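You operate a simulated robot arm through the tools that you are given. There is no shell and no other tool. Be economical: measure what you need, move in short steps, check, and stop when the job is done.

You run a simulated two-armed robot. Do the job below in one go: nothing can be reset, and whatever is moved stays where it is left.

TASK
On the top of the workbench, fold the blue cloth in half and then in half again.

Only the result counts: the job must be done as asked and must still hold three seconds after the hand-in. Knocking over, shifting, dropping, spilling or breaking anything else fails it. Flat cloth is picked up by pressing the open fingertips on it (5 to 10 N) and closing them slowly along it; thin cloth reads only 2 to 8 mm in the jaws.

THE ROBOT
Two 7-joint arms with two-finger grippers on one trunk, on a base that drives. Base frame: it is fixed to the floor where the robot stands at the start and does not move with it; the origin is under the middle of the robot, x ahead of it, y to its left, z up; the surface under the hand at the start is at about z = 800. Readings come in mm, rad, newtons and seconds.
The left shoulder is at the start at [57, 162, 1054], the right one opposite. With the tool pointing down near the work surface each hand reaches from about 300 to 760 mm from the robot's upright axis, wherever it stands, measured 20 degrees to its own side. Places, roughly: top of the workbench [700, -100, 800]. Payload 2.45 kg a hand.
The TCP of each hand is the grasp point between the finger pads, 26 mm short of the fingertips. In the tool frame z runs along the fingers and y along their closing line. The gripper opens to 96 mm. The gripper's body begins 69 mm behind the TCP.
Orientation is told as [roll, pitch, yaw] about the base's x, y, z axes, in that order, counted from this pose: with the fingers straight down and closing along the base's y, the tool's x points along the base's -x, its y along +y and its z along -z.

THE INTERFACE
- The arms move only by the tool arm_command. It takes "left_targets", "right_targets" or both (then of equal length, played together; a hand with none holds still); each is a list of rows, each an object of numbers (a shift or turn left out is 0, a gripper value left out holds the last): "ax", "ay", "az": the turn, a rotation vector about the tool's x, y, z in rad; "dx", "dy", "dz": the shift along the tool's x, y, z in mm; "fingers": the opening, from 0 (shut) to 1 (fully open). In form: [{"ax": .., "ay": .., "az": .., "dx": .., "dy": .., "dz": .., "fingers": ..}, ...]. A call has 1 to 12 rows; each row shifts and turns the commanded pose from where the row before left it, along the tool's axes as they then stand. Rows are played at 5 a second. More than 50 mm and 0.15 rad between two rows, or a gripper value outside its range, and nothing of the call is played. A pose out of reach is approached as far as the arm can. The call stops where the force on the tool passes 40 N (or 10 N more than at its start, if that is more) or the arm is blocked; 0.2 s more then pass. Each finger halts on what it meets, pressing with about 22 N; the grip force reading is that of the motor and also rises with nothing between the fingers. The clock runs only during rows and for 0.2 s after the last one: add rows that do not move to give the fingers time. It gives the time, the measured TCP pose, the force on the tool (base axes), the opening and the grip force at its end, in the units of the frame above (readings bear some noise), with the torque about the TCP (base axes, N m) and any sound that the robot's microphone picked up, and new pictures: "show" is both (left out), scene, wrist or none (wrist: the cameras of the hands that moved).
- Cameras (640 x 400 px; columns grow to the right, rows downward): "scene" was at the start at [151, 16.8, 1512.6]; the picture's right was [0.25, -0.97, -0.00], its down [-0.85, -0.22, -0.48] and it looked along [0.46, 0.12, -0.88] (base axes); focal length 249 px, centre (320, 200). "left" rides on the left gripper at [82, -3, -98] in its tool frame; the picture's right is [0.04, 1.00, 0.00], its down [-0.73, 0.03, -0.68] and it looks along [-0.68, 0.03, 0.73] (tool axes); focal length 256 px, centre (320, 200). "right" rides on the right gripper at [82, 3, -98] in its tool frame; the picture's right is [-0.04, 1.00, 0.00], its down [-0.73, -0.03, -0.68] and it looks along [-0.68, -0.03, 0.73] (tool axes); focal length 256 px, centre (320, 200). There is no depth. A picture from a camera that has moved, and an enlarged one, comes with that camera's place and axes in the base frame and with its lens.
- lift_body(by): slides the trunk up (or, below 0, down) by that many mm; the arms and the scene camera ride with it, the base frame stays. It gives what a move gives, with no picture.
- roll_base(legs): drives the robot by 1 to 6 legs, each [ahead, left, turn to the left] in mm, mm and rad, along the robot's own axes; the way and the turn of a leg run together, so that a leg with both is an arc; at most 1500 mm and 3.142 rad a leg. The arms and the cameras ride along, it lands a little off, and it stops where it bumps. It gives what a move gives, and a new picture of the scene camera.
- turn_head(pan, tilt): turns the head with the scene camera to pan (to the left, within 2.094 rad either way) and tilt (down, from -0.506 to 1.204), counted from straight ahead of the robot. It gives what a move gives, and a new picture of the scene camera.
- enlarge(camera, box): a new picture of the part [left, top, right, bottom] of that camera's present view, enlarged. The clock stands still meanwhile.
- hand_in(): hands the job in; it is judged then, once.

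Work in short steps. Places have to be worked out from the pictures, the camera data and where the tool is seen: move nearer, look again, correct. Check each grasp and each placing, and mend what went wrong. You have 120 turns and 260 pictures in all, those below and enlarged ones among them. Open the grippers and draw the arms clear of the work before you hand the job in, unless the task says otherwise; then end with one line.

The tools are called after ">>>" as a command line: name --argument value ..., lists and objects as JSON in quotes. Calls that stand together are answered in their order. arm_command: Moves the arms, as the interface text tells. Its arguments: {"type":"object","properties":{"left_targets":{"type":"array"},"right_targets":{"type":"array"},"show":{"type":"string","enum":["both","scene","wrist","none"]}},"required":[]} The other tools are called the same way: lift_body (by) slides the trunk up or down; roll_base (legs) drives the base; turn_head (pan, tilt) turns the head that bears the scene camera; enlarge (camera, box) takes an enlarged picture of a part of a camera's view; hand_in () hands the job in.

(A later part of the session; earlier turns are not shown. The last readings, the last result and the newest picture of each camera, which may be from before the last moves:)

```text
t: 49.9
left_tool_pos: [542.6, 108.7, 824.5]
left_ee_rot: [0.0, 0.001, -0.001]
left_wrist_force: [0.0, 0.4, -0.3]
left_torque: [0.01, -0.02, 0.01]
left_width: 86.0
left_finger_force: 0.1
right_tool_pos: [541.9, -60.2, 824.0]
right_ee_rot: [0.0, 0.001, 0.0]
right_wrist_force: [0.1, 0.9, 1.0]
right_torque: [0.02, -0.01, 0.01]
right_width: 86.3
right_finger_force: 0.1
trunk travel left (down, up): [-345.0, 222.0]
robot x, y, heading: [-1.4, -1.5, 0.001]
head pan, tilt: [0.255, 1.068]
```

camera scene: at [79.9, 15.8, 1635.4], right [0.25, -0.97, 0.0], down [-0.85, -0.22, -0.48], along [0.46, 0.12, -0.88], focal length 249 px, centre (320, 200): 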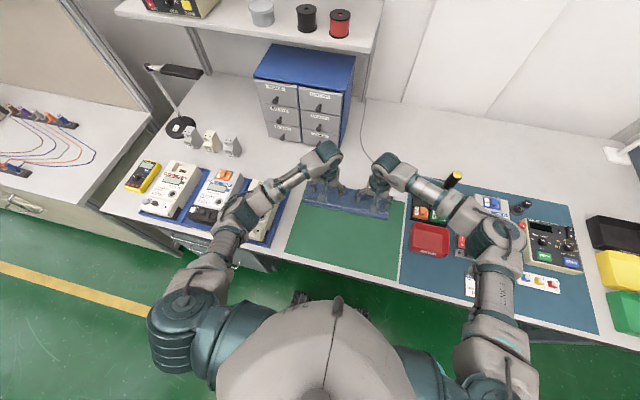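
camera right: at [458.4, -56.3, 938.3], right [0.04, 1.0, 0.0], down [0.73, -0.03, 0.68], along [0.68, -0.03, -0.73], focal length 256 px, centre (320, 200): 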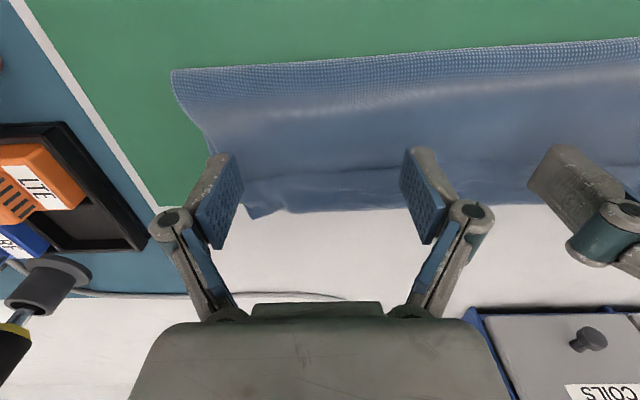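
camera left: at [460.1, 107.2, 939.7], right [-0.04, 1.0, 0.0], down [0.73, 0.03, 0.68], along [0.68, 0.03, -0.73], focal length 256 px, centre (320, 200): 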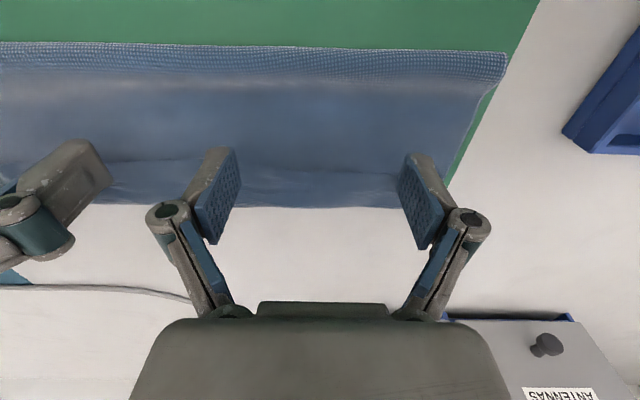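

>>> arm_command --left_targets '[{"dz": 1}, {}]' --right_targets '[{"dz": 1}, {}]' --show "none"

>>> arm_command --left_targets '[{"dz": 0.7}, {}]' --right_targets '[{"dz": 0.7}, {}]' --show "wrist"

```text
t: 50.5
left_tool_pos: [543.0, 111.1, 822.9]
left_ee_rot: [0.001, -0.001, -0.002]
left_wrist_force: [-0.4, -0.3, 1.2]
left_torque: [0.01, 0.03, 0.01]
left_width: 86.4
left_finger_force: 0.0
right_tool_pos: [541.3, -61.2, 826.0]
right_ee_rot: [0.0, 0.001, -0.001]
right_wrist_force: [0.5, 0.4, -0.7]
right_torque: [-0.01, 0.03, -0.03]
right_width: 86.4
right_finger_force: 0.1
trunk travel left (down, up): [-345.0, 222.0]
robot x, y, heading: [-1.4, -2.8, 0.0]
head pan, tilt: [0.255, 1.068]
```

```text
t: 51.1
left_tool_pos: [543.8, 109.4, 823.4]
left_ee_rot: [-0.001, 0.001, 0.0]
left_wrist_force: [0.2, 0.1, -0.1]
left_torque: [0.02, 0.0, -0.01]
left_width: 86.5
left_finger_force: 0.0
right_tool_pos: [541.6, -61.7, 824.6]
right_ee_rot: [0.001, 0.0, 0.001]
right_wrist_force: [-0.5, -0.2, -0.3]
right_torque: [0.01, -0.02, 0.03]
right_width: 86.5
right_finger_force: 0.2
trunk travel left (down, up): [-345.0, 222.0]
robot x, y, heading: [1.5, -0.7, 0.001]
head pan, tilt: [0.255, 1.068]
camera right: at [458.9, -58.0, 921.6], right [0.04, 1.0, 0.0], down [0.73, -0.03, 0.68], along [0.68, -0.03, -0.73], focal length 256 px, centre (320, 200)
camera left: at [462.7, 107.6, 921.4], right [-0.04, 1.0, 0.0], down [0.73, 0.03, 0.68], along [0.68, 0.03, -0.73], focal length 256 px, centre (320, 200)
```

right: 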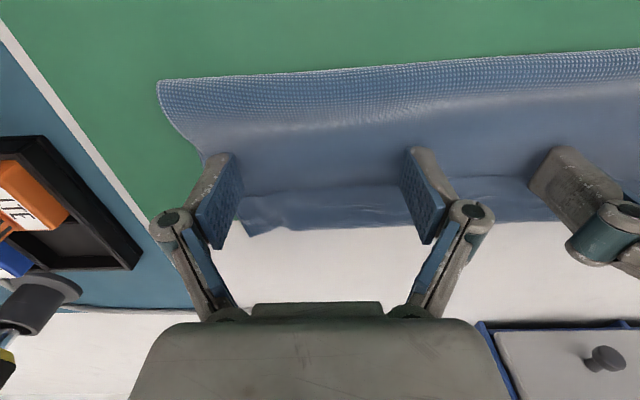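
left: 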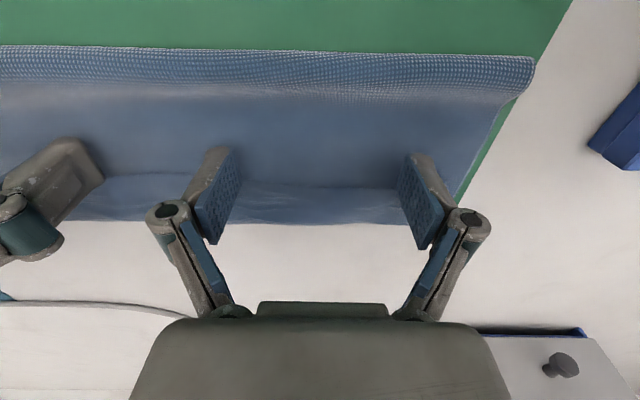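

With the jaws wide open the tips sit higher, so I keep lowering.

>>> arm_command --left_targets '[{"dz": 1.5}, {}]' --right_targets '[{"dz": 1.5}, {}]' --show "none"

>>> arm_command --left_targets '[{"dz": 1.2}, {}]' --right_targets '[{"dz": 1.2}, {}]' --show "none"

>>> arm_command --left_targets '[{"dz": 1.0}, {}]' --right_targets '[{"dz": 1.0}, {}]' --show "none"

```text
t: 51.7
left_tool_pos: [543.2, 109.9, 823.0]
left_ee_rot: [-0.002, 0.001, 0.001]
left_wrist_force: [-0.7, -0.4, 0.5]
left_torque: [0.03, 0.01, 0.0]
left_width: 86.1
left_finger_force: 0.1
right_tool_pos: [541.0, -61.4, 823.7]
right_ee_rot: [0.0, 0.001, 0.0]
right_wrist_force: [0.3, 0.8, 0.8]
right_torque: [0.0, 0.0, -0.02]
right_width: 86.3
right_finger_force: 0.1
trunk travel left (down, up): [-345.0, 222.0]
robot x, y, heading: [2.7, -0.0, 0.004]
head pan, tilt: [0.255, 1.068]
```

```text
t: 52.3
left_tool_pos: [542.9, 109.2, 820.7]
left_ee_rot: [-0.001, -0.001, -0.001]
left_wrist_force: [-0.5, 0.4, 0.2]
left_torque: [-0.01, 0.01, -0.02]
left_width: 86.4
left_finger_force: 0.1
right_tool_pos: [541.0, -61.4, 820.7]
right_ee_rot: [0.0, 0.0, 0.0]
right_wrist_force: [0.5, -0.8, 0.6]
right_torque: [0.01, 0.02, -0.01]
right_width: 86.2
right_finger_force: 0.1
trunk travel left (down, up): [-345.0, 222.0]
robot x, y, heading: [-1.8, 0.7, -0.002]
head pan, tilt: [0.255, 1.068]
```

```text
t: 52.9
left_tool_pos: [542.7, 109.4, 819.5]
left_ee_rot: [-0.001, -0.002, -0.001]
left_wrist_force: [0.0, 0.3, 0.6]
left_torque: [-0.01, 0.01, -0.02]
left_width: 86.7
left_finger_force: 0.1
right_tool_pos: [541.6, -61.2, 820.0]
right_ee_rot: [-0.001, -0.002, -0.001]
right_wrist_force: [0.2, -0.1, 0.5]
right_torque: [0.0, -0.03, 0.01]
right_width: 86.1
right_finger_force: 0.1
trunk travel left (down, up): [-345.0, 222.0]
robot x, y, heading: [-2.4, -0.3, -0.004]
head pan, tilt: [0.255, 1.068]
```

>>> arm_command --left_targets '[{"dz": 1}, {"dz": 1}, {}]' --right_targets '[{"dz": 1}, {"dz": 1}, {}]' --show "none"

>>> arm_command --left_targets '[{"dz": 1}, {"dz": 0.5}, {}]' --right_targets '[{"dz": 1}, {"dz": 0.5}, {}]' --show "none"

```text
t: 53.7
left_tool_pos: [542.9, 110.3, 817.6]
left_ee_rot: [0.0, -0.001, -0.001]
left_wrist_force: [0.1, -0.2, 0.2]
left_torque: [-0.01, 0.03, 0.0]
left_width: 86.7
left_finger_force: 0.0
right_tool_pos: [540.8, -61.1, 818.5]
right_ee_rot: [-0.001, 0.001, -0.001]
right_wrist_force: [0.2, 0.0, -0.2]
right_torque: [0.0, 0.01, -0.01]
right_width: 86.6
right_finger_force: 0.1
trunk travel left (down, up): [-345.0, 222.0]
robot x, y, heading: [-0.3, 2.0, 0.003]
head pan, tilt: [0.255, 1.068]
```

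```text
t: 54.5
left_tool_pos: [543.6, 111.0, 816.4]
left_ee_rot: [0.001, 0.0, 0.0]
left_wrist_force: [0.3, 0.5, 1.7]
left_torque: [-0.02, 0.0, -0.01]
left_width: 86.9
left_finger_force: 0.4
right_tool_pos: [540.0, -61.7, 816.8]
right_ee_rot: [0.001, 0.0, 0.0]
right_wrist_force: [0.0, -0.8, 0.1]
right_torque: [0.0, 0.01, -0.01]
right_width: 86.2
right_finger_force: 0.1
trunk travel left (down, up): [-345.0, 222.0]
robot x, y, heading: [-0.4, -3.1, 0.004]
head pan, tilt: [0.255, 1.068]
```

Left begins to touch. A little more, then I drag 28 mm toward me.

>>> arm_command --left_targets '[{"dz": 0.4}, {}]' --right_targets '[{"dz": 0.8}, {}]' --show "none"

>>> arm_command --left_targets '[{"dx": 7}, {"dx": 7}, {"dx": 7}, {"dx": 7}, {}]' --right_targets '[{"dx": 7}, {"dx": 7}, {"dx": 7}, {"dx": 7}, {}]' --show "wrist"

```text
t: 55.1
left_tool_pos: [543.4, 109.8, 816.6]
left_ee_rot: [0.0, 0.001, 0.001]
left_wrist_force: [0.3, 0.2, 1.4]
left_torque: [0.01, 0.06, 0.02]
left_width: 86.7
left_finger_force: 0.5
right_tool_pos: [539.9, -60.6, 816.5]
right_ee_rot: [-0.001, -0.001, 0.001]
right_wrist_force: [-0.1, -0.1, 2.3]
right_torque: [-0.06, 0.0, -0.01]
right_width: 86.9
right_finger_force: 1.0
trunk travel left (down, up): [-345.0, 222.0]
robot x, y, heading: [-2.4, -0.1, 0.007]
head pan, tilt: [0.255, 1.068]
```

```text
t: 56.3
left_tool_pos: [514.6, 109.8, 817.1]
left_ee_rot: [0.0, -0.001, 0.0]
left_wrist_force: [0.2, 0.6, 1.0]
left_torque: [0.01, 0.0, -0.02]
left_width: 86.7
left_finger_force: 0.2
right_tool_pos: [512.3, -60.8, 816.5]
right_ee_rot: [0.001, 0.0, 0.0]
right_wrist_force: [-0.2, -0.3, 2.8]
right_torque: [-0.03, 0.01, -0.01]
right_width: 87.6
right_finger_force: 0.8
trunk travel left (down, up): [-345.0, 222.0]
robot x, y, heading: [-3.1, -1.3, -0.003]
head pan, tilt: [0.255, 1.068]
camera right: at [430.1, -58.0, 913.5], right [0.04, 1.0, 0.0], down [0.73, -0.03, 0.68], along [0.68, -0.03, -0.73], focal length 256 px, centre (320, 200)
camera left: at [433.4, 108.0, 914.8], right [-0.04, 1.0, 0.0], down [0.73, 0.03, 0.68], along [0.68, 0.03, -0.73], focal length 256 px, centre (320, 200)
```

right: 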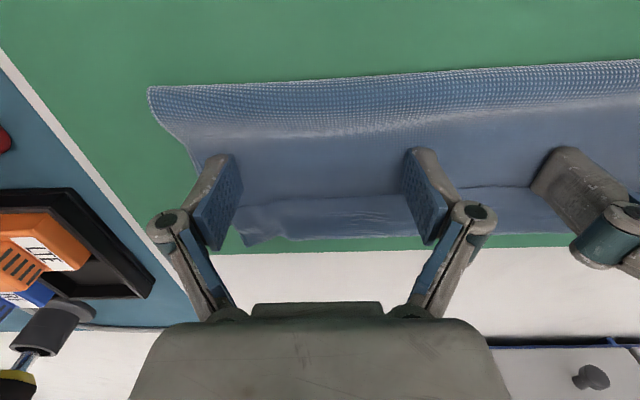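
left: 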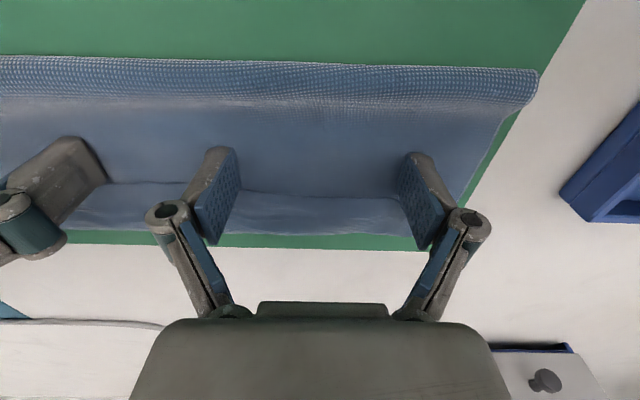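

The whole stack slid 28 mm toward me, because the mat is slippery and the layers stick together. I will instead regrasp the turned-back edge with fingers tilted forward, peel it back open, and refold lower with a bigger wrist swing. I get into position first.

>>> arm_command --left_targets '[{"dz": -25}, {"dz": -25, "fingers": 0.35}, {"dy": 25}, {"dy": 24}, {"ay": -0.12}, {"ay": -0.12}, {"ay": -0.12}, {"ay": -0.12}, {"ay": -0.12}, {}]' --right_targets '[{"dz": -25}, {"dz": -25, "fingers": 0.35}, {"dy": -17}, {"dy": -16}, {"ay": -0.12}, {"ay": -0.12}, {"ay": -0.12}, {"ay": -0.12}, {"ay": -0.12}, {}]'

```text
t: 58.5
left_tool_pos: [516.4, 159.5, 866.3]
left_ee_rot: [0.0, -0.599, 0.0]
left_wrist_force: [0.4, -0.1, -0.4]
left_torque: [0.03, -0.01, 0.01]
left_width: 33.5
left_finger_force: 0.0
right_tool_pos: [513.0, -95.0, 864.9]
right_ee_rot: [0.0, -0.603, 0.001]
right_wrist_force: [0.5, 0.3, -0.1]
right_torque: [-0.02, -0.01, 0.01]
right_width: 33.5
right_finger_force: 0.0
trunk travel left (down, up): [-345.0, 222.0]
robot x, y, heading: [-0.8, -0.4, 0.002]
head pan, tilt: [0.255, 1.068]
camera scene: at [79.3, 15.7, 1635.3], right [0.25, -0.97, 0.0], down [-0.85, -0.22, -0.48], along [0.46, 0.12, -0.88], focal length 249 px, centre (320, 200)
camera right: at [389.7, -91.0, 899.9], right [0.03, 1.0, 0.02], down [0.22, -0.03, 0.97], along [0.97, -0.03, -0.22], focal length 256 px, centre (320, 200)
camera left: at [393.4, 157.1, 900.8], right [-0.03, 1.0, -0.02], down [0.22, 0.03, 0.97], along [0.97, 0.03, -0.22], focal length 256 px, centre (320, 200)
```

scene: 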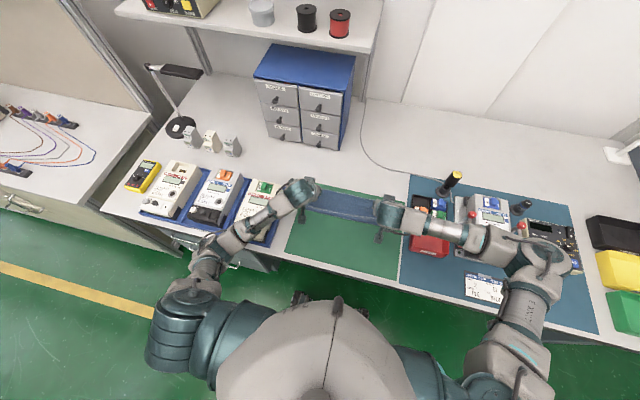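
right: 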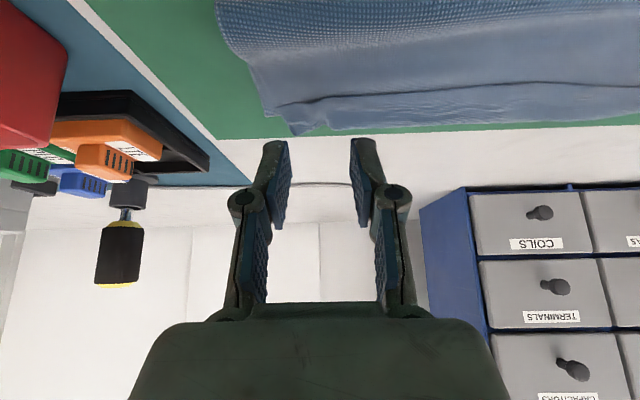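
left: 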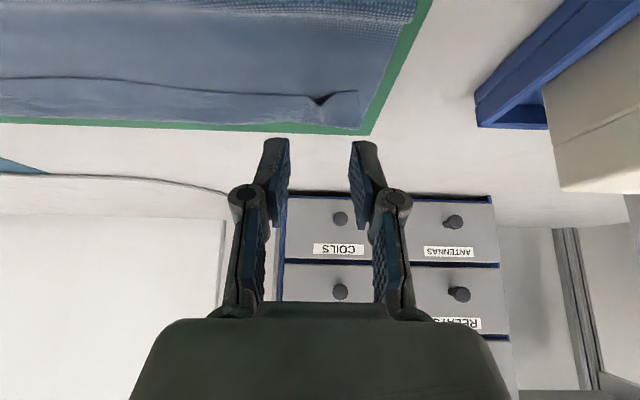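

The flap edge is at x≈531, with corners at y≈183 and -123. I lower the tilted fingertips toward it.

>>> arm_command --left_targets '[{"dx": 1.9, "dy": -2, "dz": 15.6}, {"dx": 1.9, "dy": -1, "dz": 15.6}, {}]' --right_targets '[{"dx": 0.5, "dy": -1, "dz": 16.6}, {"dx": 0.4, "dz": 16.6}, {}]' --show "wrist"

>>> enlarge --camera "left" --box '[220, 60, 420, 205]'

>>> enlarge --camera "right" --box '[220, 60, 420, 205]'

```text
t: 59.3
left_tool_pos: [529.2, 156.4, 837.5]
left_ee_rot: [-0.001, -0.6, 0.002]
left_wrist_force: [-0.3, 0.7, -0.1]
left_torque: [-0.02, 0.03, -0.02]
left_width: 33.4
left_finger_force: 0.1
right_tool_pos: [530.8, -94.7, 839.2]
right_ee_rot: [0.0, -0.601, 0.0]
right_wrist_force: [-0.4, 0.1, 0.5]
right_torque: [0.0, -0.03, -0.01]
right_width: 33.5
right_finger_force: 0.0
trunk travel left (down, up): [-345.0, 222.0]
robot x, y, heading: [-0.6, 0.1, 0.004]
head pan, tilt: [0.255, 1.068]
camera right: at [407.7, -92.0, 873.2], right [0.03, 1.0, 0.02], down [0.22, -0.03, 0.97], along [0.97, -0.03, -0.22], focal length 256 px, centre (320, 200)
camera left: at [407.8, 153.9, 872.2], right [-0.03, 1.0, -0.02], down [0.22, 0.03, 0.97], along [0.97, 0.03, -0.22], focal length 256 px, centre (320, 200)
```

right: 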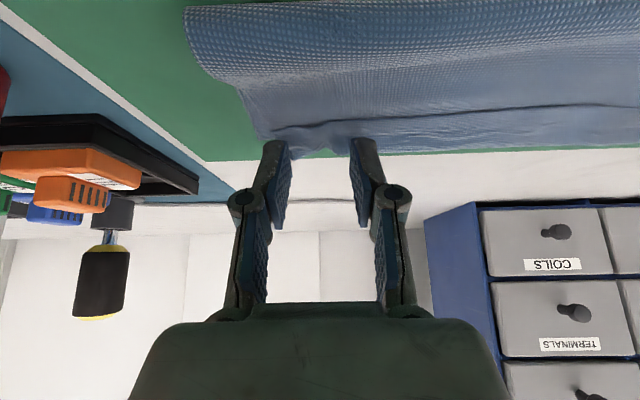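
left: 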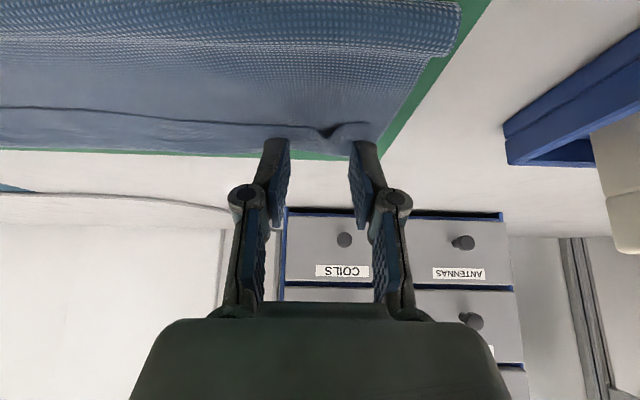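

```text
2.76 times, centred on (320, 132) of left
camera zoom: at [407.8, 153.9, 872.2], right [-0.03, 1.0, -0.02], down [0.22, 0.03, 0.97], along [0.97, 0.03, -0.22], focal length 706 px, centre (320, 386)
```

zoom: 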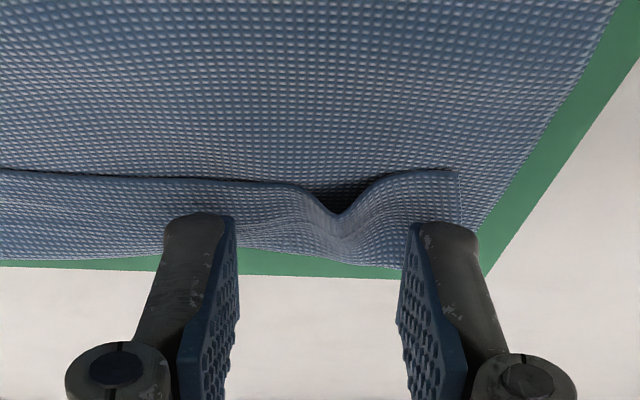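

```text
2.76 times, centred on (320, 132) of right
camera zoom: at [407.7, -92.0, 873.2], right [0.03, 1.0, 0.02], down [0.22, -0.03, 0.97], along [0.97, -0.03, -0.22], focal length 706 px, centre (320, 386)
```

zoom: 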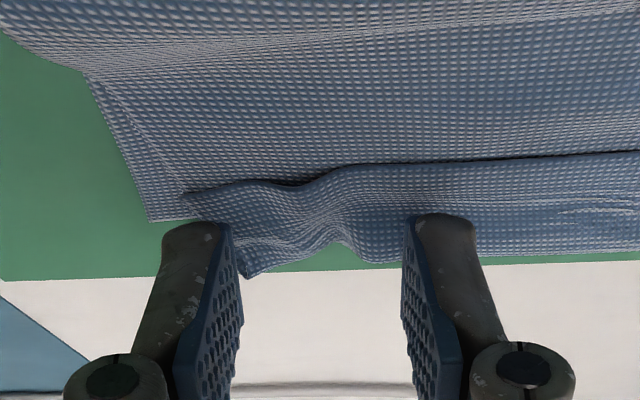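

Both hands straddle existing little bumps at the flap edge, which suits me. I move forward 5 mm and down to contact.

>>> arm_command --left_targets '[{"dx": -1.3, "dz": 6.9}, {}]' --right_targets '[{"dx": 0.1, "dy": 3, "dz": 7.2}, {}]' --show "none"

>>> arm_command --left_targets '[{"dx": 0.85, "dz": 1.24}, {}]' --right_targets '[{"dx": 0.85, "dz": 1.24}, {}]' --show "none"

>>> arm_command --left_targets '[{"dx": 0.6, "dz": 0.82}, {}]' --right_targets '[{"dx": 0.6, "dz": 0.82}, {}]' --show "none"

```text
t: 59.9
left_tool_pos: [536.1, 156.1, 831.8]
left_ee_rot: [0.001, -0.601, -0.002]
left_wrist_force: [1.0, 1.2, -0.3]
left_torque: [0.04, -0.01, 0.01]
left_width: 33.8
left_finger_force: 0.0
right_tool_pos: [533.6, -91.6, 832.5]
right_ee_rot: [0.001, -0.6, 0.0]
right_wrist_force: [0.1, -0.4, 0.1]
right_torque: [-0.01, 0.02, -0.02]
right_width: 33.6
right_finger_force: 0.1
trunk travel left (down, up): [-345.0, 222.0]
robot x, y, heading: [1.4, -1.4, -0.003]
head pan, tilt: [0.255, 1.068]
```

```text
t: 60.5
left_tool_pos: [536.9, 156.1, 830.8]
left_ee_rot: [0.001, -0.601, 0.0]
left_wrist_force: [0.3, -0.1, 0.0]
left_torque: [0.01, 0.02, -0.02]
left_width: 33.6
left_finger_force: 0.0
right_tool_pos: [534.2, -93.2, 829.8]
right_ee_rot: [0.001, -0.601, 0.0]
right_wrist_force: [0.2, 0.1, -0.4]
right_torque: [0.02, 0.02, -0.01]
right_width: 33.6
right_finger_force: 0.0
trunk travel left (down, up): [-345.0, 222.0]
robot x, y, heading: [-2.4, -1.9, 0.0]
head pan, tilt: [0.255, 1.068]
```

```text
t: 61.1
left_tool_pos: [534.5, 155.2, 829.4]
left_ee_rot: [0.0, -0.601, -0.001]
left_wrist_force: [0.5, 0.1, 0.0]
left_torque: [0.0, -0.03, 0.01]
left_width: 33.6
left_finger_force: 0.0
right_tool_pos: [533.8, -93.5, 829.9]
right_ee_rot: [0.001, -0.6, 0.0]
right_wrist_force: [-0.3, -0.5, 2.0]
right_torque: [-0.03, 0.0, 0.01]
right_width: 33.7
right_finger_force: 0.1
trunk travel left (down, up): [-345.0, 222.0]
robot x, y, heading: [1.5, 1.8, -0.001]
head pan, tilt: [0.255, 1.068]
```

>>> arm_command --left_targets '[{"dx": 0.6, "dz": 0.9}, {}, {"fingers": 0.28}, {"fingers": 0.24}, {"fingers": 0.2}, {"fingers": 0.16}, {"fingers": 0.12}, {"fingers": 0.08}, {"fingers": 0.04}, {"fingers": 0.0}, {}, {}]' --right_targets '[{"dx": 0.2, "dz": 0.3}, {}, {"fingers": 0.28}, {"fingers": 0.24}, {"fingers": 0.2}, {"fingers": 0.16}, {"fingers": 0.12}, {"fingers": 0.08}, {"fingers": 0.04}, {"fingers": 0.0}, {}, {}]' --show "wrist"

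>>> enlarge --camera "left" --box '[220, 60, 420, 205]'

>>> enlarge --camera "right" --box '[220, 60, 420, 205]'

```text
t: 63.7
left_tool_pos: [534.9, 156.3, 829.6]
left_ee_rot: [0.001, -0.6, -0.002]
left_wrist_force: [-0.3, -8.0, 4.2]
left_torque: [-0.22, 0.01, -0.03]
left_width: 2.9
left_finger_force: 22.2
right_tool_pos: [535.0, -91.9, 830.0]
right_ee_rot: [0.0, -0.601, -0.001]
right_wrist_force: [-0.3, 7.2, 3.7]
right_torque: [0.21, -0.01, 0.03]
right_width: 1.6
right_finger_force: 20.4
trunk travel left (down, up): [-345.0, 222.0]
robot x, y, heading: [-0.3, 6.4, -0.0]
head pan, tilt: [0.255, 1.068]
camera right: at [411.3, -88.7, 863.9], right [0.03, 1.0, 0.02], down [0.22, -0.03, 0.97], along [0.97, -0.03, -0.22], focal length 256 px, centre (320, 200)
camera left: at [412.3, 153.9, 864.4], right [-0.03, 1.0, -0.02], down [0.22, 0.03, 0.97], along [0.97, 0.03, -0.22], focal length 256 px, centre (320, 200)
```

right: 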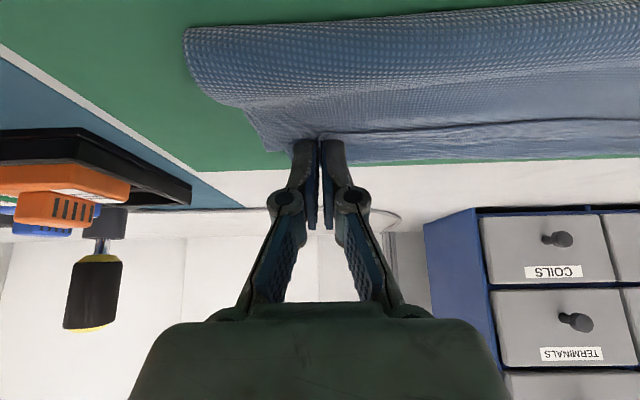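
left: 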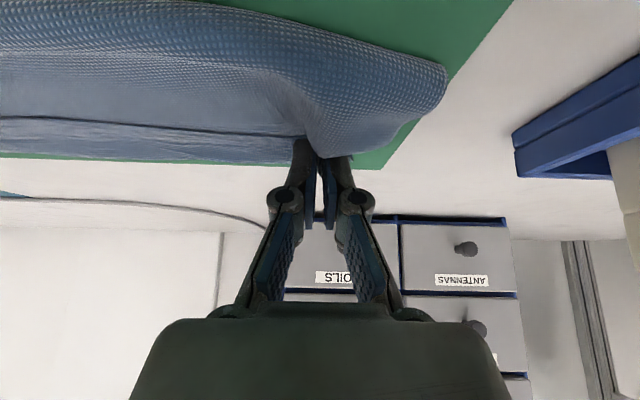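

```text
2.76 times, centred on (320, 132) of left
camera zoom: at [412.3, 153.9, 864.4], right [-0.03, 1.0, -0.02], down [0.22, 0.03, 0.97], along [0.97, 0.03, -0.22], focal length 706 px, centre (320, 386)
```

zoom: 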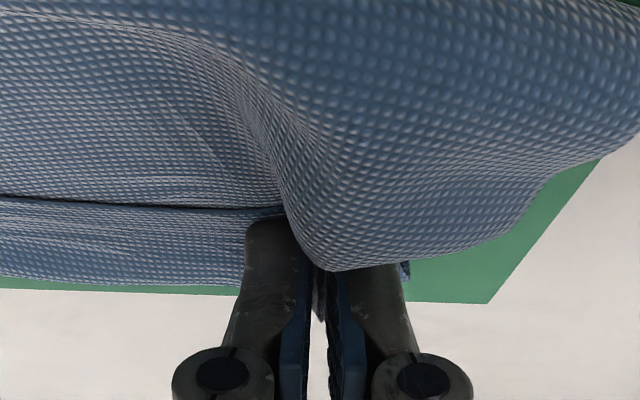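

```text
2.76 times, centred on (320, 132) of right
camera zoom: at [411.3, -88.7, 863.9], right [0.03, 1.0, 0.02], down [0.22, -0.03, 0.97], along [0.97, -0.03, -0.22], focal length 706 px, centre (320, 386)
```

zoom: 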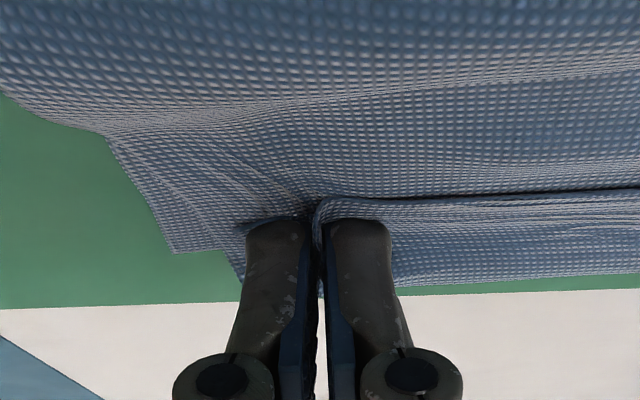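

The right hand took only the flap, but the left gathered lower layers too. I reopen the left and rise to look.

>>> arm_command --left_targets '[{"fingers": 0.1}, {"fingers": 0.25}, {"fingers": 0.35}, {}, {"dz": -16}, {}]' --show "wrist"

>>> enlarge --camera "left" --box '[200, 40, 440, 205]'

```text
t: 65.1
left_tool_pos: [526.7, 156.1, 842.9]
left_ee_rot: [-0.001, -0.597, -0.001]
left_wrist_force: [-0.2, 0.2, -0.1]
left_torque: [-0.02, -0.03, 0.0]
left_width: 33.9
left_finger_force: 0.1
right_tool_pos: [534.9, -92.6, 828.8]
right_ee_rot: [0.0, -0.6, 0.001]
right_wrist_force: [0.8, 1.6, 2.3]
right_torque: [0.08, 0.0, 0.05]
right_width: 3.7
right_finger_force: 27.9
trunk travel left (down, up): [-345.0, 222.0]
robot x, y, heading: [-0.2, -1.4, -0.002]
head pan, tilt: [0.255, 1.068]
camera left: at [403.0, 154.2, 877.8], right [-0.03, 1.0, -0.02], down [0.22, 0.03, 0.97], along [0.97, 0.03, -0.22], focal length 256 px, centre (320, 200)
```

left: 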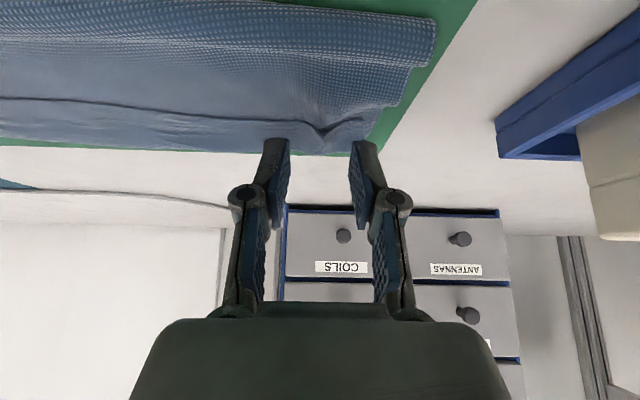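

```text
2.42 times, centred on (320, 122) of left
camera zoom: at [403.0, 154.2, 877.8], right [-0.03, 1.0, -0.02], down [0.22, 0.03, 0.97], along [0.97, 0.03, -0.22], focal length 621 px, centre (320, 388)
```

zoom: 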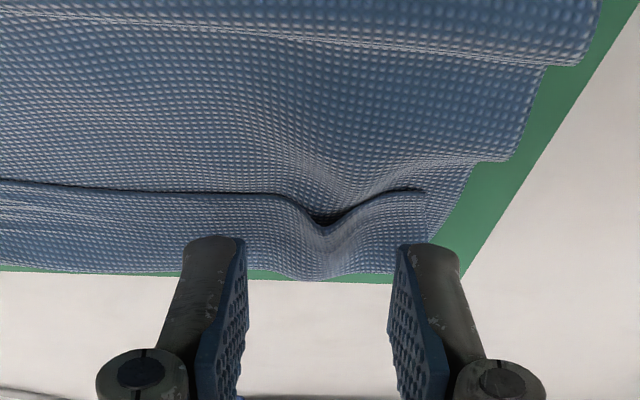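

The left flap dips into a valley there. I move the left hand inward to y≈115, where the flap lies flat, and lower with a narrower opening.

>>> arm_command --left_targets '[{"dz": -6, "fingers": 0.25}, {"dy": -41}, {"dz": 6}, {"dx": 2.7, "dz": 12.7}, {}]' --show "none"

>>> arm_command --left_targets '[{"dx": 0.6, "dz": 0.82}, {}]' --show "none"

>>> arm_command --left_targets '[{"dx": 0.5, "dz": 0.7}, {}]' --show "wrist"

```text
t: 66.3
left_tool_pos: [529.9, 116.1, 830.4]
left_ee_rot: [0.0, -0.602, 0.0]
left_wrist_force: [0.3, -1.0, 3.8]
left_torque: [-0.09, -0.03, -0.06]
left_width: 24.5
left_finger_force: 0.2
right_tool_pos: [533.4, -93.0, 829.3]
right_ee_rot: [0.002, -0.601, 0.0]
right_wrist_force: [-0.7, 0.5, 2.7]
right_torque: [0.02, -0.01, -0.01]
right_width: 1.0
right_finger_force: 19.7
trunk travel left (down, up): [-345.0, 222.0]
robot x, y, heading: [-1.9, 0.8, -0.003]
head pan, tilt: [0.255, 1.068]
```

```text
t: 66.9
left_tool_pos: [529.8, 114.8, 829.9]
left_ee_rot: [0.002, -0.604, 0.0]
left_wrist_force: [1.9, 0.8, 6.3]
left_torque: [-0.06, -0.05, 0.02]
left_width: 24.4
left_finger_force: 0.0
right_tool_pos: [534.9, -93.0, 828.9]
right_ee_rot: [0.0, -0.6, 0.0]
right_wrist_force: [-1.6, 0.0, 3.3]
right_torque: [0.02, -0.02, -0.03]
right_width: 3.2
right_finger_force: 20.4
trunk travel left (down, up): [-345.0, 222.0]
robot x, y, heading: [3.2, 0.3, 0.003]
head pan, tilt: [0.255, 1.068]
```

```text
t: 67.5
left_tool_pos: [530.8, 114.0, 828.9]
left_ee_rot: [-0.001, -0.604, 0.0]
left_wrist_force: [0.5, 1.1, 13.0]
left_torque: [-0.1, -0.09, -0.01]
left_width: 24.4
left_finger_force: 0.4
right_tool_pos: [534.1, -92.1, 831.0]
right_ee_rot: [-0.001, -0.6, 0.001]
right_wrist_force: [0.2, 1.1, 1.1]
right_torque: [0.04, 0.0, -0.02]
right_width: 3.4
right_finger_force: 20.2
trunk travel left (down, up): [-345.0, 222.0]
robot x, y, heading: [2.9, 0.9, -0.002]
head pan, tilt: [0.255, 1.068]
camera left: at [407.6, 112.3, 864.3], right [-0.03, 1.0, -0.02], down [0.22, 0.03, 0.98], along [0.98, 0.03, -0.22], focal length 256 px, centre (320, 200)
```

left: 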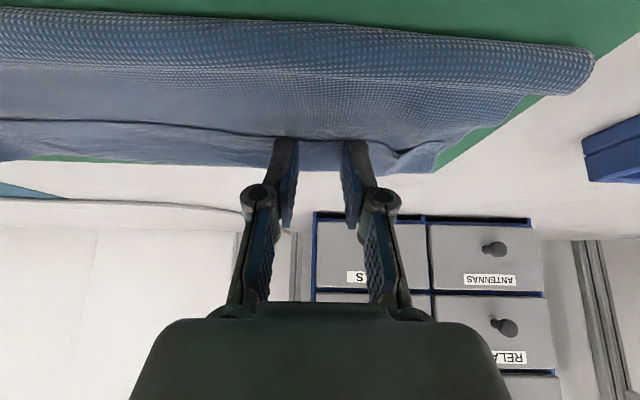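

>>> arm_command --left_targets '[{"dx": -0.5, "dz": -0.75}, {}, {"fingers": 0.21}, {"fingers": 0.18}, {"fingers": 0.15}, {"fingers": 0.12}, {"fingers": 0.09}, {"fingers": 0.06}, {"fingers": 0.03}, {"fingers": 0.0}, {}, {}]' --show "wrist"

>>> enlarge --camera "left" --box '[200, 40, 440, 205]'

```text
t: 70.1
left_tool_pos: [529.5, 114.8, 830.6]
left_ee_rot: [-0.001, -0.6, 0.001]
left_wrist_force: [-0.7, -4.7, 1.5]
left_torque: [-0.16, 0.01, -0.07]
left_width: 2.0
left_finger_force: 21.7
right_tool_pos: [535.0, -92.9, 830.1]
right_ee_rot: [-0.001, -0.6, 0.001]
right_wrist_force: [-0.2, 4.5, 2.3]
right_torque: [0.11, 0.0, -0.01]
right_width: 1.6
right_finger_force: 21.0
trunk travel left (down, up): [-345.0, 222.0]
robot x, y, heading: [-1.0, 0.8, -0.001]
head pan, tilt: [0.255, 1.068]
camera left: at [407.7, 112.4, 864.6], right [-0.03, 1.0, -0.02], down [0.22, 0.03, 0.97], along [0.97, 0.03, -0.22], focal length 256 px, centre (320, 200)
```

left: 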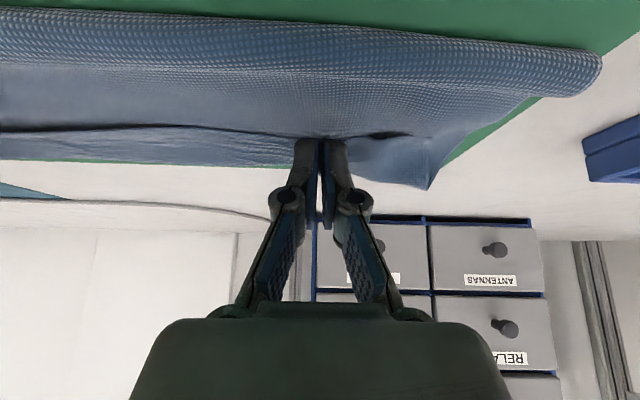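

```text
2.42 times, centred on (320, 122) of left
camera zoom: at [407.7, 112.4, 864.6], right [-0.03, 1.0, -0.02], down [0.22, 0.03, 0.97], along [0.97, 0.03, -0.22], focal length 621 px, centre (320, 388)
```

zoom: 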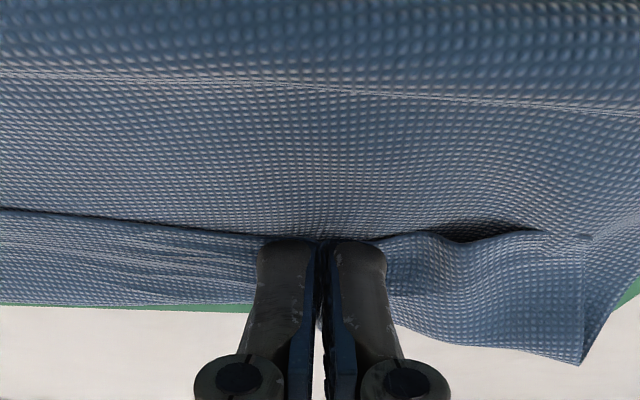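

Now only the flap is held on both sides. I lift and carry it back toward me, unfolding.

>>> arm_command --left_targets '[{"dx": -11.3, "dz": -16.5}, {"dx": -5.9, "dz": -26.3}, {"dx": 20.4, "dz": -32.2}, {"dx": 20.4, "dz": -32.2}, {"dx": 33, "dz": -22.6}, {"dx": 33, "dz": -22.6}, {}]' --right_targets '[{"dx": -11.3, "dz": -16.5}, {"dx": -5.9, "dz": -26.3}, {"dx": 20.4, "dz": -32.2}, {"dx": 20.4, "dz": -32.2}, {"dx": 33, "dz": -22.6}, {"dx": 33, "dz": -22.6}, {}]'

>>> enlarge --camera "scene" --box '[270, 160, 430, 290]'

```text
t: 71.7
left_tool_pos: [371.4, 115.3, 902.9]
left_ee_rot: [0.0, -0.598, 0.001]
left_wrist_force: [0.3, -6.1, -0.1]
left_torque: [-0.17, 0.0, -0.03]
left_width: 1.5
left_finger_force: 23.1
right_tool_pos: [375.3, -91.1, 903.8]
right_ee_rot: [0.002, -0.599, 0.001]
right_wrist_force: [1.3, 7.6, -0.7]
right_torque: [0.14, 0.0, 0.0]
right_width: 2.3
right_finger_force: 20.4
trunk travel left (down, up): [-345.0, 222.0]
robot x, y, heading: [0.7, 1.0, 0.002]
head pan, tilt: [0.255, 1.068]
camera scene: at [78.6, 14.7, 1635.3], right [0.25, -0.97, 0.0], down [-0.85, -0.22, -0.48], along [0.46, 0.12, -0.88], focal length 249 px, centre (320, 200)
camera right: at [251.9, -88.5, 938.4], right [0.03, 1.0, 0.02], down [0.22, -0.03, 0.97], along [0.97, -0.03, -0.22], focal length 256 px, centre (320, 200)
camera left: at [249.5, 113.4, 937.3], right [-0.03, 1.0, -0.02], down [0.22, 0.03, 0.97], along [0.97, 0.03, -0.22], focal length 256 px, centre (320, 200)
```

scene: 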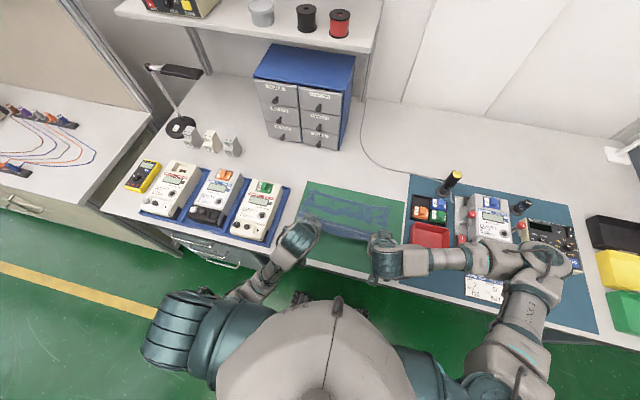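
right: 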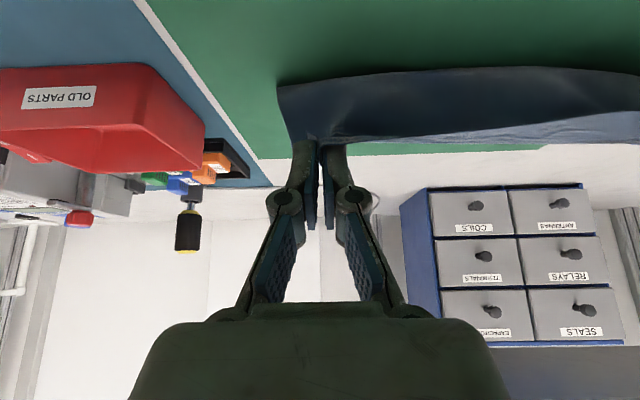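
left: 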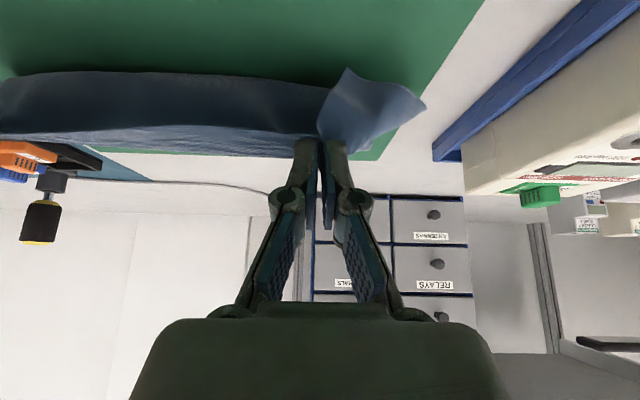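

```text
3.08 times, centred on (350, 225) of scene
camera zoom: at [78.6, 14.7, 1635.3], right [0.25, -0.97, 0.0], down [-0.85, -0.22, -0.48], along [0.46, 0.12, -0.88], focal length 767 px, centre (228, 123)
```

zoom: 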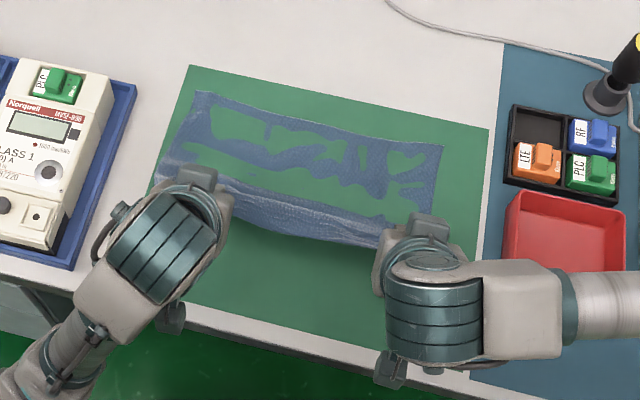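

The far edge is now at x≈549. The left holds too far from its corner, so I lay the cloth flat, release, and will regrasp properly.

>>> arm_command --left_targets '[{"ay": 0.12}, {"ay": 0.12}, {"ay": 0.12}, {"ay": 0.12}, {"ay": 0.12}, {"dx": 15, "dz": 20}, {"dx": 15, "dz": 25}, {"dx": 15, "dz": 25}, {}]' --right_targets '[{"ay": 0.12}, {"ay": 0.12}, {"ay": 0.12}, {"ay": 0.12}, {"ay": 0.12}, {"dx": 15, "dz": 20}, {"dx": 15, "dz": 25}, {"dx": 15, "dz": 25}, {}]' --show "wrist"

```text
t: 72.7
left_tool_pos: [376.5, 131.3, 827.4]
left_ee_rot: [0.038, -0.208, -0.002]
left_wrist_force: [-2.5, 0.2, 10.3]
left_torque: [0.02, 0.13, 0.02]
left_width: 0.0
left_finger_force: 22.0
left hand out of reach, approached as far as the arm can: row 2, 3, 4
right_tool_pos: [373.0, -88.5, 905.0]
right_ee_rot: [-0.009, -0.183, -0.002]
right_wrist_force: [-0.4, 1.6, -0.7]
right_torque: [-0.02, 0.03, -0.03]
right_width: 2.8
right_finger_force: 18.6
trunk travel left (down, up): [-345.0, 222.0]
robot x, y, heading: [0.6, 3.6, -0.002]
head pan, tilt: [0.255, 1.068]
stopped in row 4 (left hand): the force on the tool passed its limit at 118 N (the readings are from after the stop); the commanded pose is now the measured one
camera right: at [274.0, -84.2, 987.3], right [0.04, 1.0, 0.0], down [0.6, -0.02, 0.8], along [0.8, -0.04, -0.6], focal length 256 px, centre (320, 200)
camera left: at [276.5, 123.6, 906.8], right [-0.04, 1.0, 0.03], down [0.58, 0.0, 0.82], along [0.82, 0.05, -0.58], focal length 256 px, centre (320, 200)
```

right: 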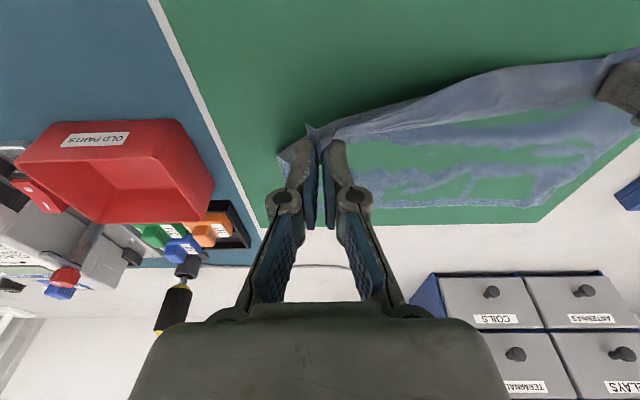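
left: 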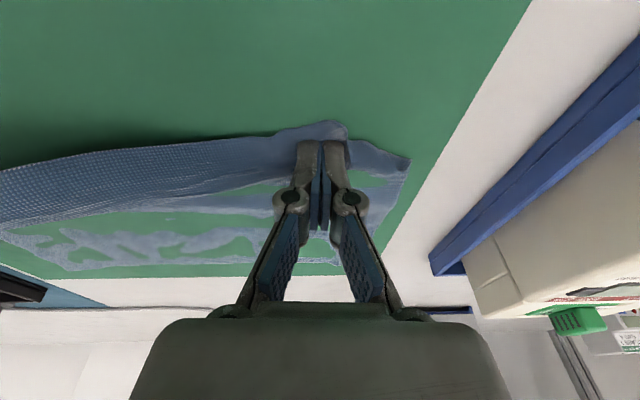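

The left arm ran into an unreachable pose and dropped onto the table, losing its hold. I open and lift it straight up, while the right lays its corner down.

>>> arm_command --left_targets '[{"fingers": 0.2}, {"fingers": 0.4, "dz": -5}, {"dz": -20}, {"dz": -30}, {"dz": -30}, {}]' --right_targets '[{"dz": 15}, {"dz": 15}, {"dz": 15}, {"dz": 13}, {"dz": 10}, {}]'

```text
t: 74.0
left_tool_pos: [376.0, 138.0, 828.0]
left_ee_rot: [0.078, -0.206, -0.011]
left_wrist_force: [0.4, 1.0, 2.2]
left_torque: [0.0, 0.02, 0.0]
left_width: 39.3
left_finger_force: 0.1
left hand out of reach, approached as far as the arm can: row 3, 4, 5
right_tool_pos: [387.1, -94.3, 837.5]
right_ee_rot: [-0.006, -0.18, 0.0]
right_wrist_force: [-0.2, -0.4, 1.1]
right_torque: [0.04, 0.0, 0.02]
right_width: 0.9
right_finger_force: 20.5
trunk travel left (down, up): [-345.0, 222.0]
robot x, y, heading: [1.6, 3.4, 0.001]
head pan, tilt: [0.255, 1.068]
camera scene: at [77.5, 13.0, 1635.4], right [0.25, -0.97, 0.0], down [-0.85, -0.22, -0.48], along [0.46, 0.12, -0.88], focal length 249 px, centre (320, 200)
camera right: at [288.0, -89.6, 919.2], right [0.04, 1.0, 0.0], down [0.6, -0.03, 0.8], along [0.8, -0.03, -0.6], focal length 256 px, centre (320, 200)
camera left: at [277.0, 128.8, 907.7], right [-0.04, 1.0, 0.07], down [0.58, -0.03, 0.81], along [0.81, 0.08, -0.58], focal length 256 px, centre (320, 200)
```

scene: 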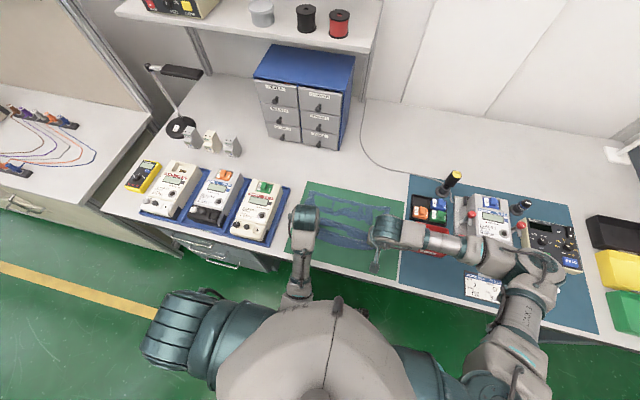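
right: 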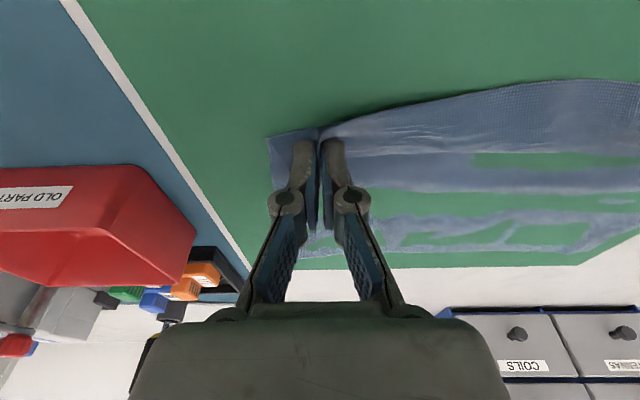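
left: 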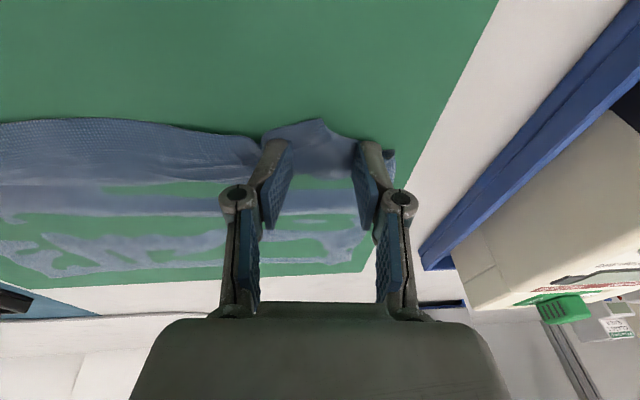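

The left arm is cramped at its inner limit. I move it outward (+x) and up in small steps.

>>> arm_command --left_targets '[{"dx": -10, "dz": -8}, {"dx": -15, "dz": -12}, {"dx": -15, "dz": -15}, {}]' --show "none"

```text
t: 75.0
left_tool_pos: [409.9, 133.7, 833.5]
left_ee_rot: [0.07, -0.197, -0.005]
left_wrist_force: [0.4, -0.1, 0.4]
left_torque: [0.03, -0.03, 0.01]
left_width: 38.5
left_finger_force: 0.1
left hand out of reach, approached as far as the arm can: row 1, 2, 3
right_tool_pos: [386.4, -93.0, 838.5]
right_ee_rot: [-0.007, -0.18, -0.001]
right_wrist_force: [-0.7, 0.6, 0.0]
right_torque: [-0.01, -0.02, -0.03]
right_width: 2.6
right_finger_force: 19.7
trunk travel left (down, up): [-345.0, 222.0]
robot x, y, heading: [1.6, -0.7, -0.002]
head pan, tilt: [0.255, 1.068]
```

>>> arm_command --left_targets '[{"dx": -20, "dz": -10}, {"dx": -20, "dz": -15}, {"dx": -20, "dz": -15}, {"dz": -15}, {}]' --show "scene"

```text
t: 76.5
left_tool_pos: [473.7, 146.1, 848.8]
left_ee_rot: [0.092, -0.194, 0.004]
left_wrist_force: [-0.5, 0.3, 0.2]
left_torque: [-0.04, -0.03, -0.03]
left_width: 38.3
left_finger_force: 0.1
left hand out of reach, approached as far as the arm can: row 1, 2, 3, 4
right_tool_pos: [384.6, -93.1, 839.1]
right_ee_rot: [-0.007, -0.183, -0.002]
right_wrist_force: [-0.6, 0.1, 0.9]
right_torque: [-0.11, -0.02, -0.04]
right_width: 0.9
right_finger_force: 18.8
trunk travel left (down, up): [-345.0, 222.0]
robot x, y, heading: [-2.1, -3.2, 0.001]
head pan, tilt: [0.255, 1.068]
stopped in row 5 (left hand): the arm was blocked; the commanded pose is now the measured one
camera scene: at [78.7, 14.3, 1635.4], right [0.25, -0.97, 0.0], down [-0.85, -0.22, -0.48], along [0.46, 0.12, -0.88], focal length 249 px, centre (320, 200)
```

scene: 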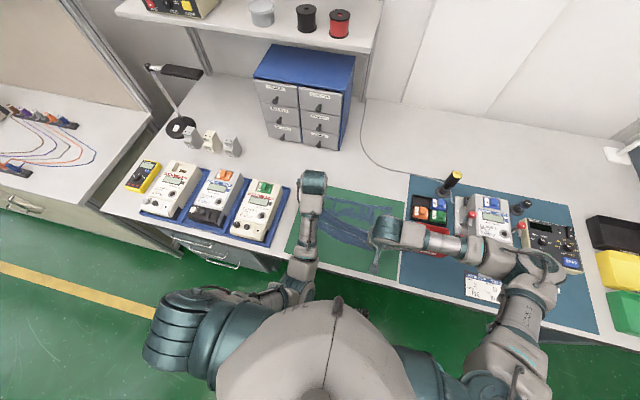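

The left arm reports being blocked. I zoom in on its elbow and forearm.

>>> enlarge --camera "scene" --box '[130, 150, 420, 350]'

>>> enlarge --camera "right" --box '[0, 0, 640, 400]'

```text
2.00 times, centred on (275, 250) of scene
camera zoom: at [78.7, 14.3, 1635.4], right [0.25, -0.97, 0.0], down [-0.85, -0.22, -0.48], along [0.46, 0.12, -0.88], focal length 498 px, centre (410, 100)
```

zoom: 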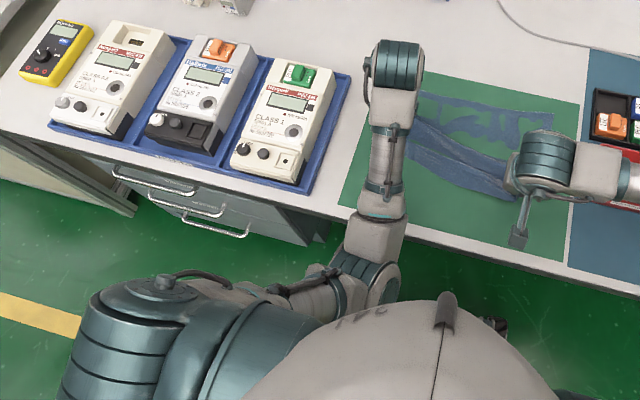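

```text
1.00 times, centred on (320, 200) of right (not enlarged: the box is as wide or as high as the picture)
camera zoom: at [285.8, -88.6, 920.6], right [0.04, 1.0, 0.0], down [0.6, -0.03, 0.8], along [0.8, -0.03, -0.6], focal length 256 px, centre (320, 200)
```

zoom: 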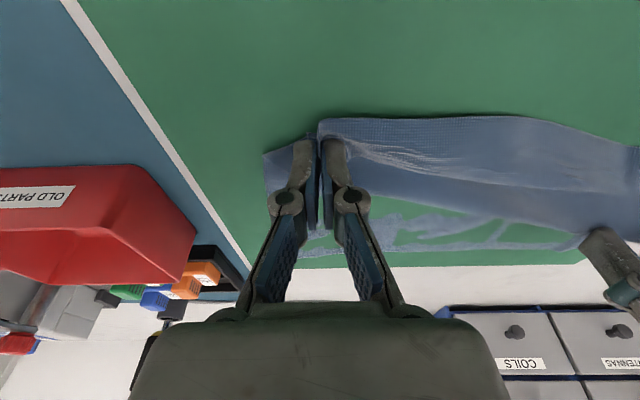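

The left elbow has swung inward against my trunk. I stretch that arm forward and up to let the elbow swing free.

>>> arm_command --left_targets '[{"dx": -15, "dz": -15}, {"dx": -15, "dz": -15}, {"dx": -15, "dz": -15}, {"dx": -15, "dz": -15}, {}]' --show "scene"

```text
t: 77.7
left_tool_pos: [536.3, 145.0, 895.0]
left_ee_rot: [0.093, -0.195, 0.007]
left_wrist_force: [-0.7, 0.7, 0.5]
left_torque: [0.01, 0.03, 0.04]
left_width: 38.3
left_finger_force: 0.1
left hand out of reach, approached as far as the arm can: row 1, 2, 3, 4
right_tool_pos: [384.2, -93.3, 840.2]
right_ee_rot: [-0.007, -0.184, -0.001]
right_wrist_force: [0.0, -0.1, 0.9]
right_torque: [-0.01, 0.0, 0.01]
right_width: 2.5
right_finger_force: 20.2
trunk travel left (down, up): [-345.0, 222.0]
robot x, y, heading: [3.7, -0.8, 0.003]
head pan, tilt: [0.255, 1.068]
camera scene: at [79.1, 14.0, 1635.4], right [0.25, -0.97, 0.0], down [-0.85, -0.22, -0.48], along [0.46, 0.12, -0.88], focal length 249 px, centre (320, 200)
```

scene: 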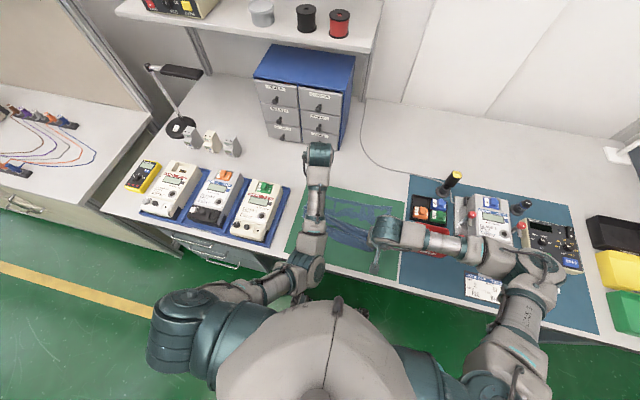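

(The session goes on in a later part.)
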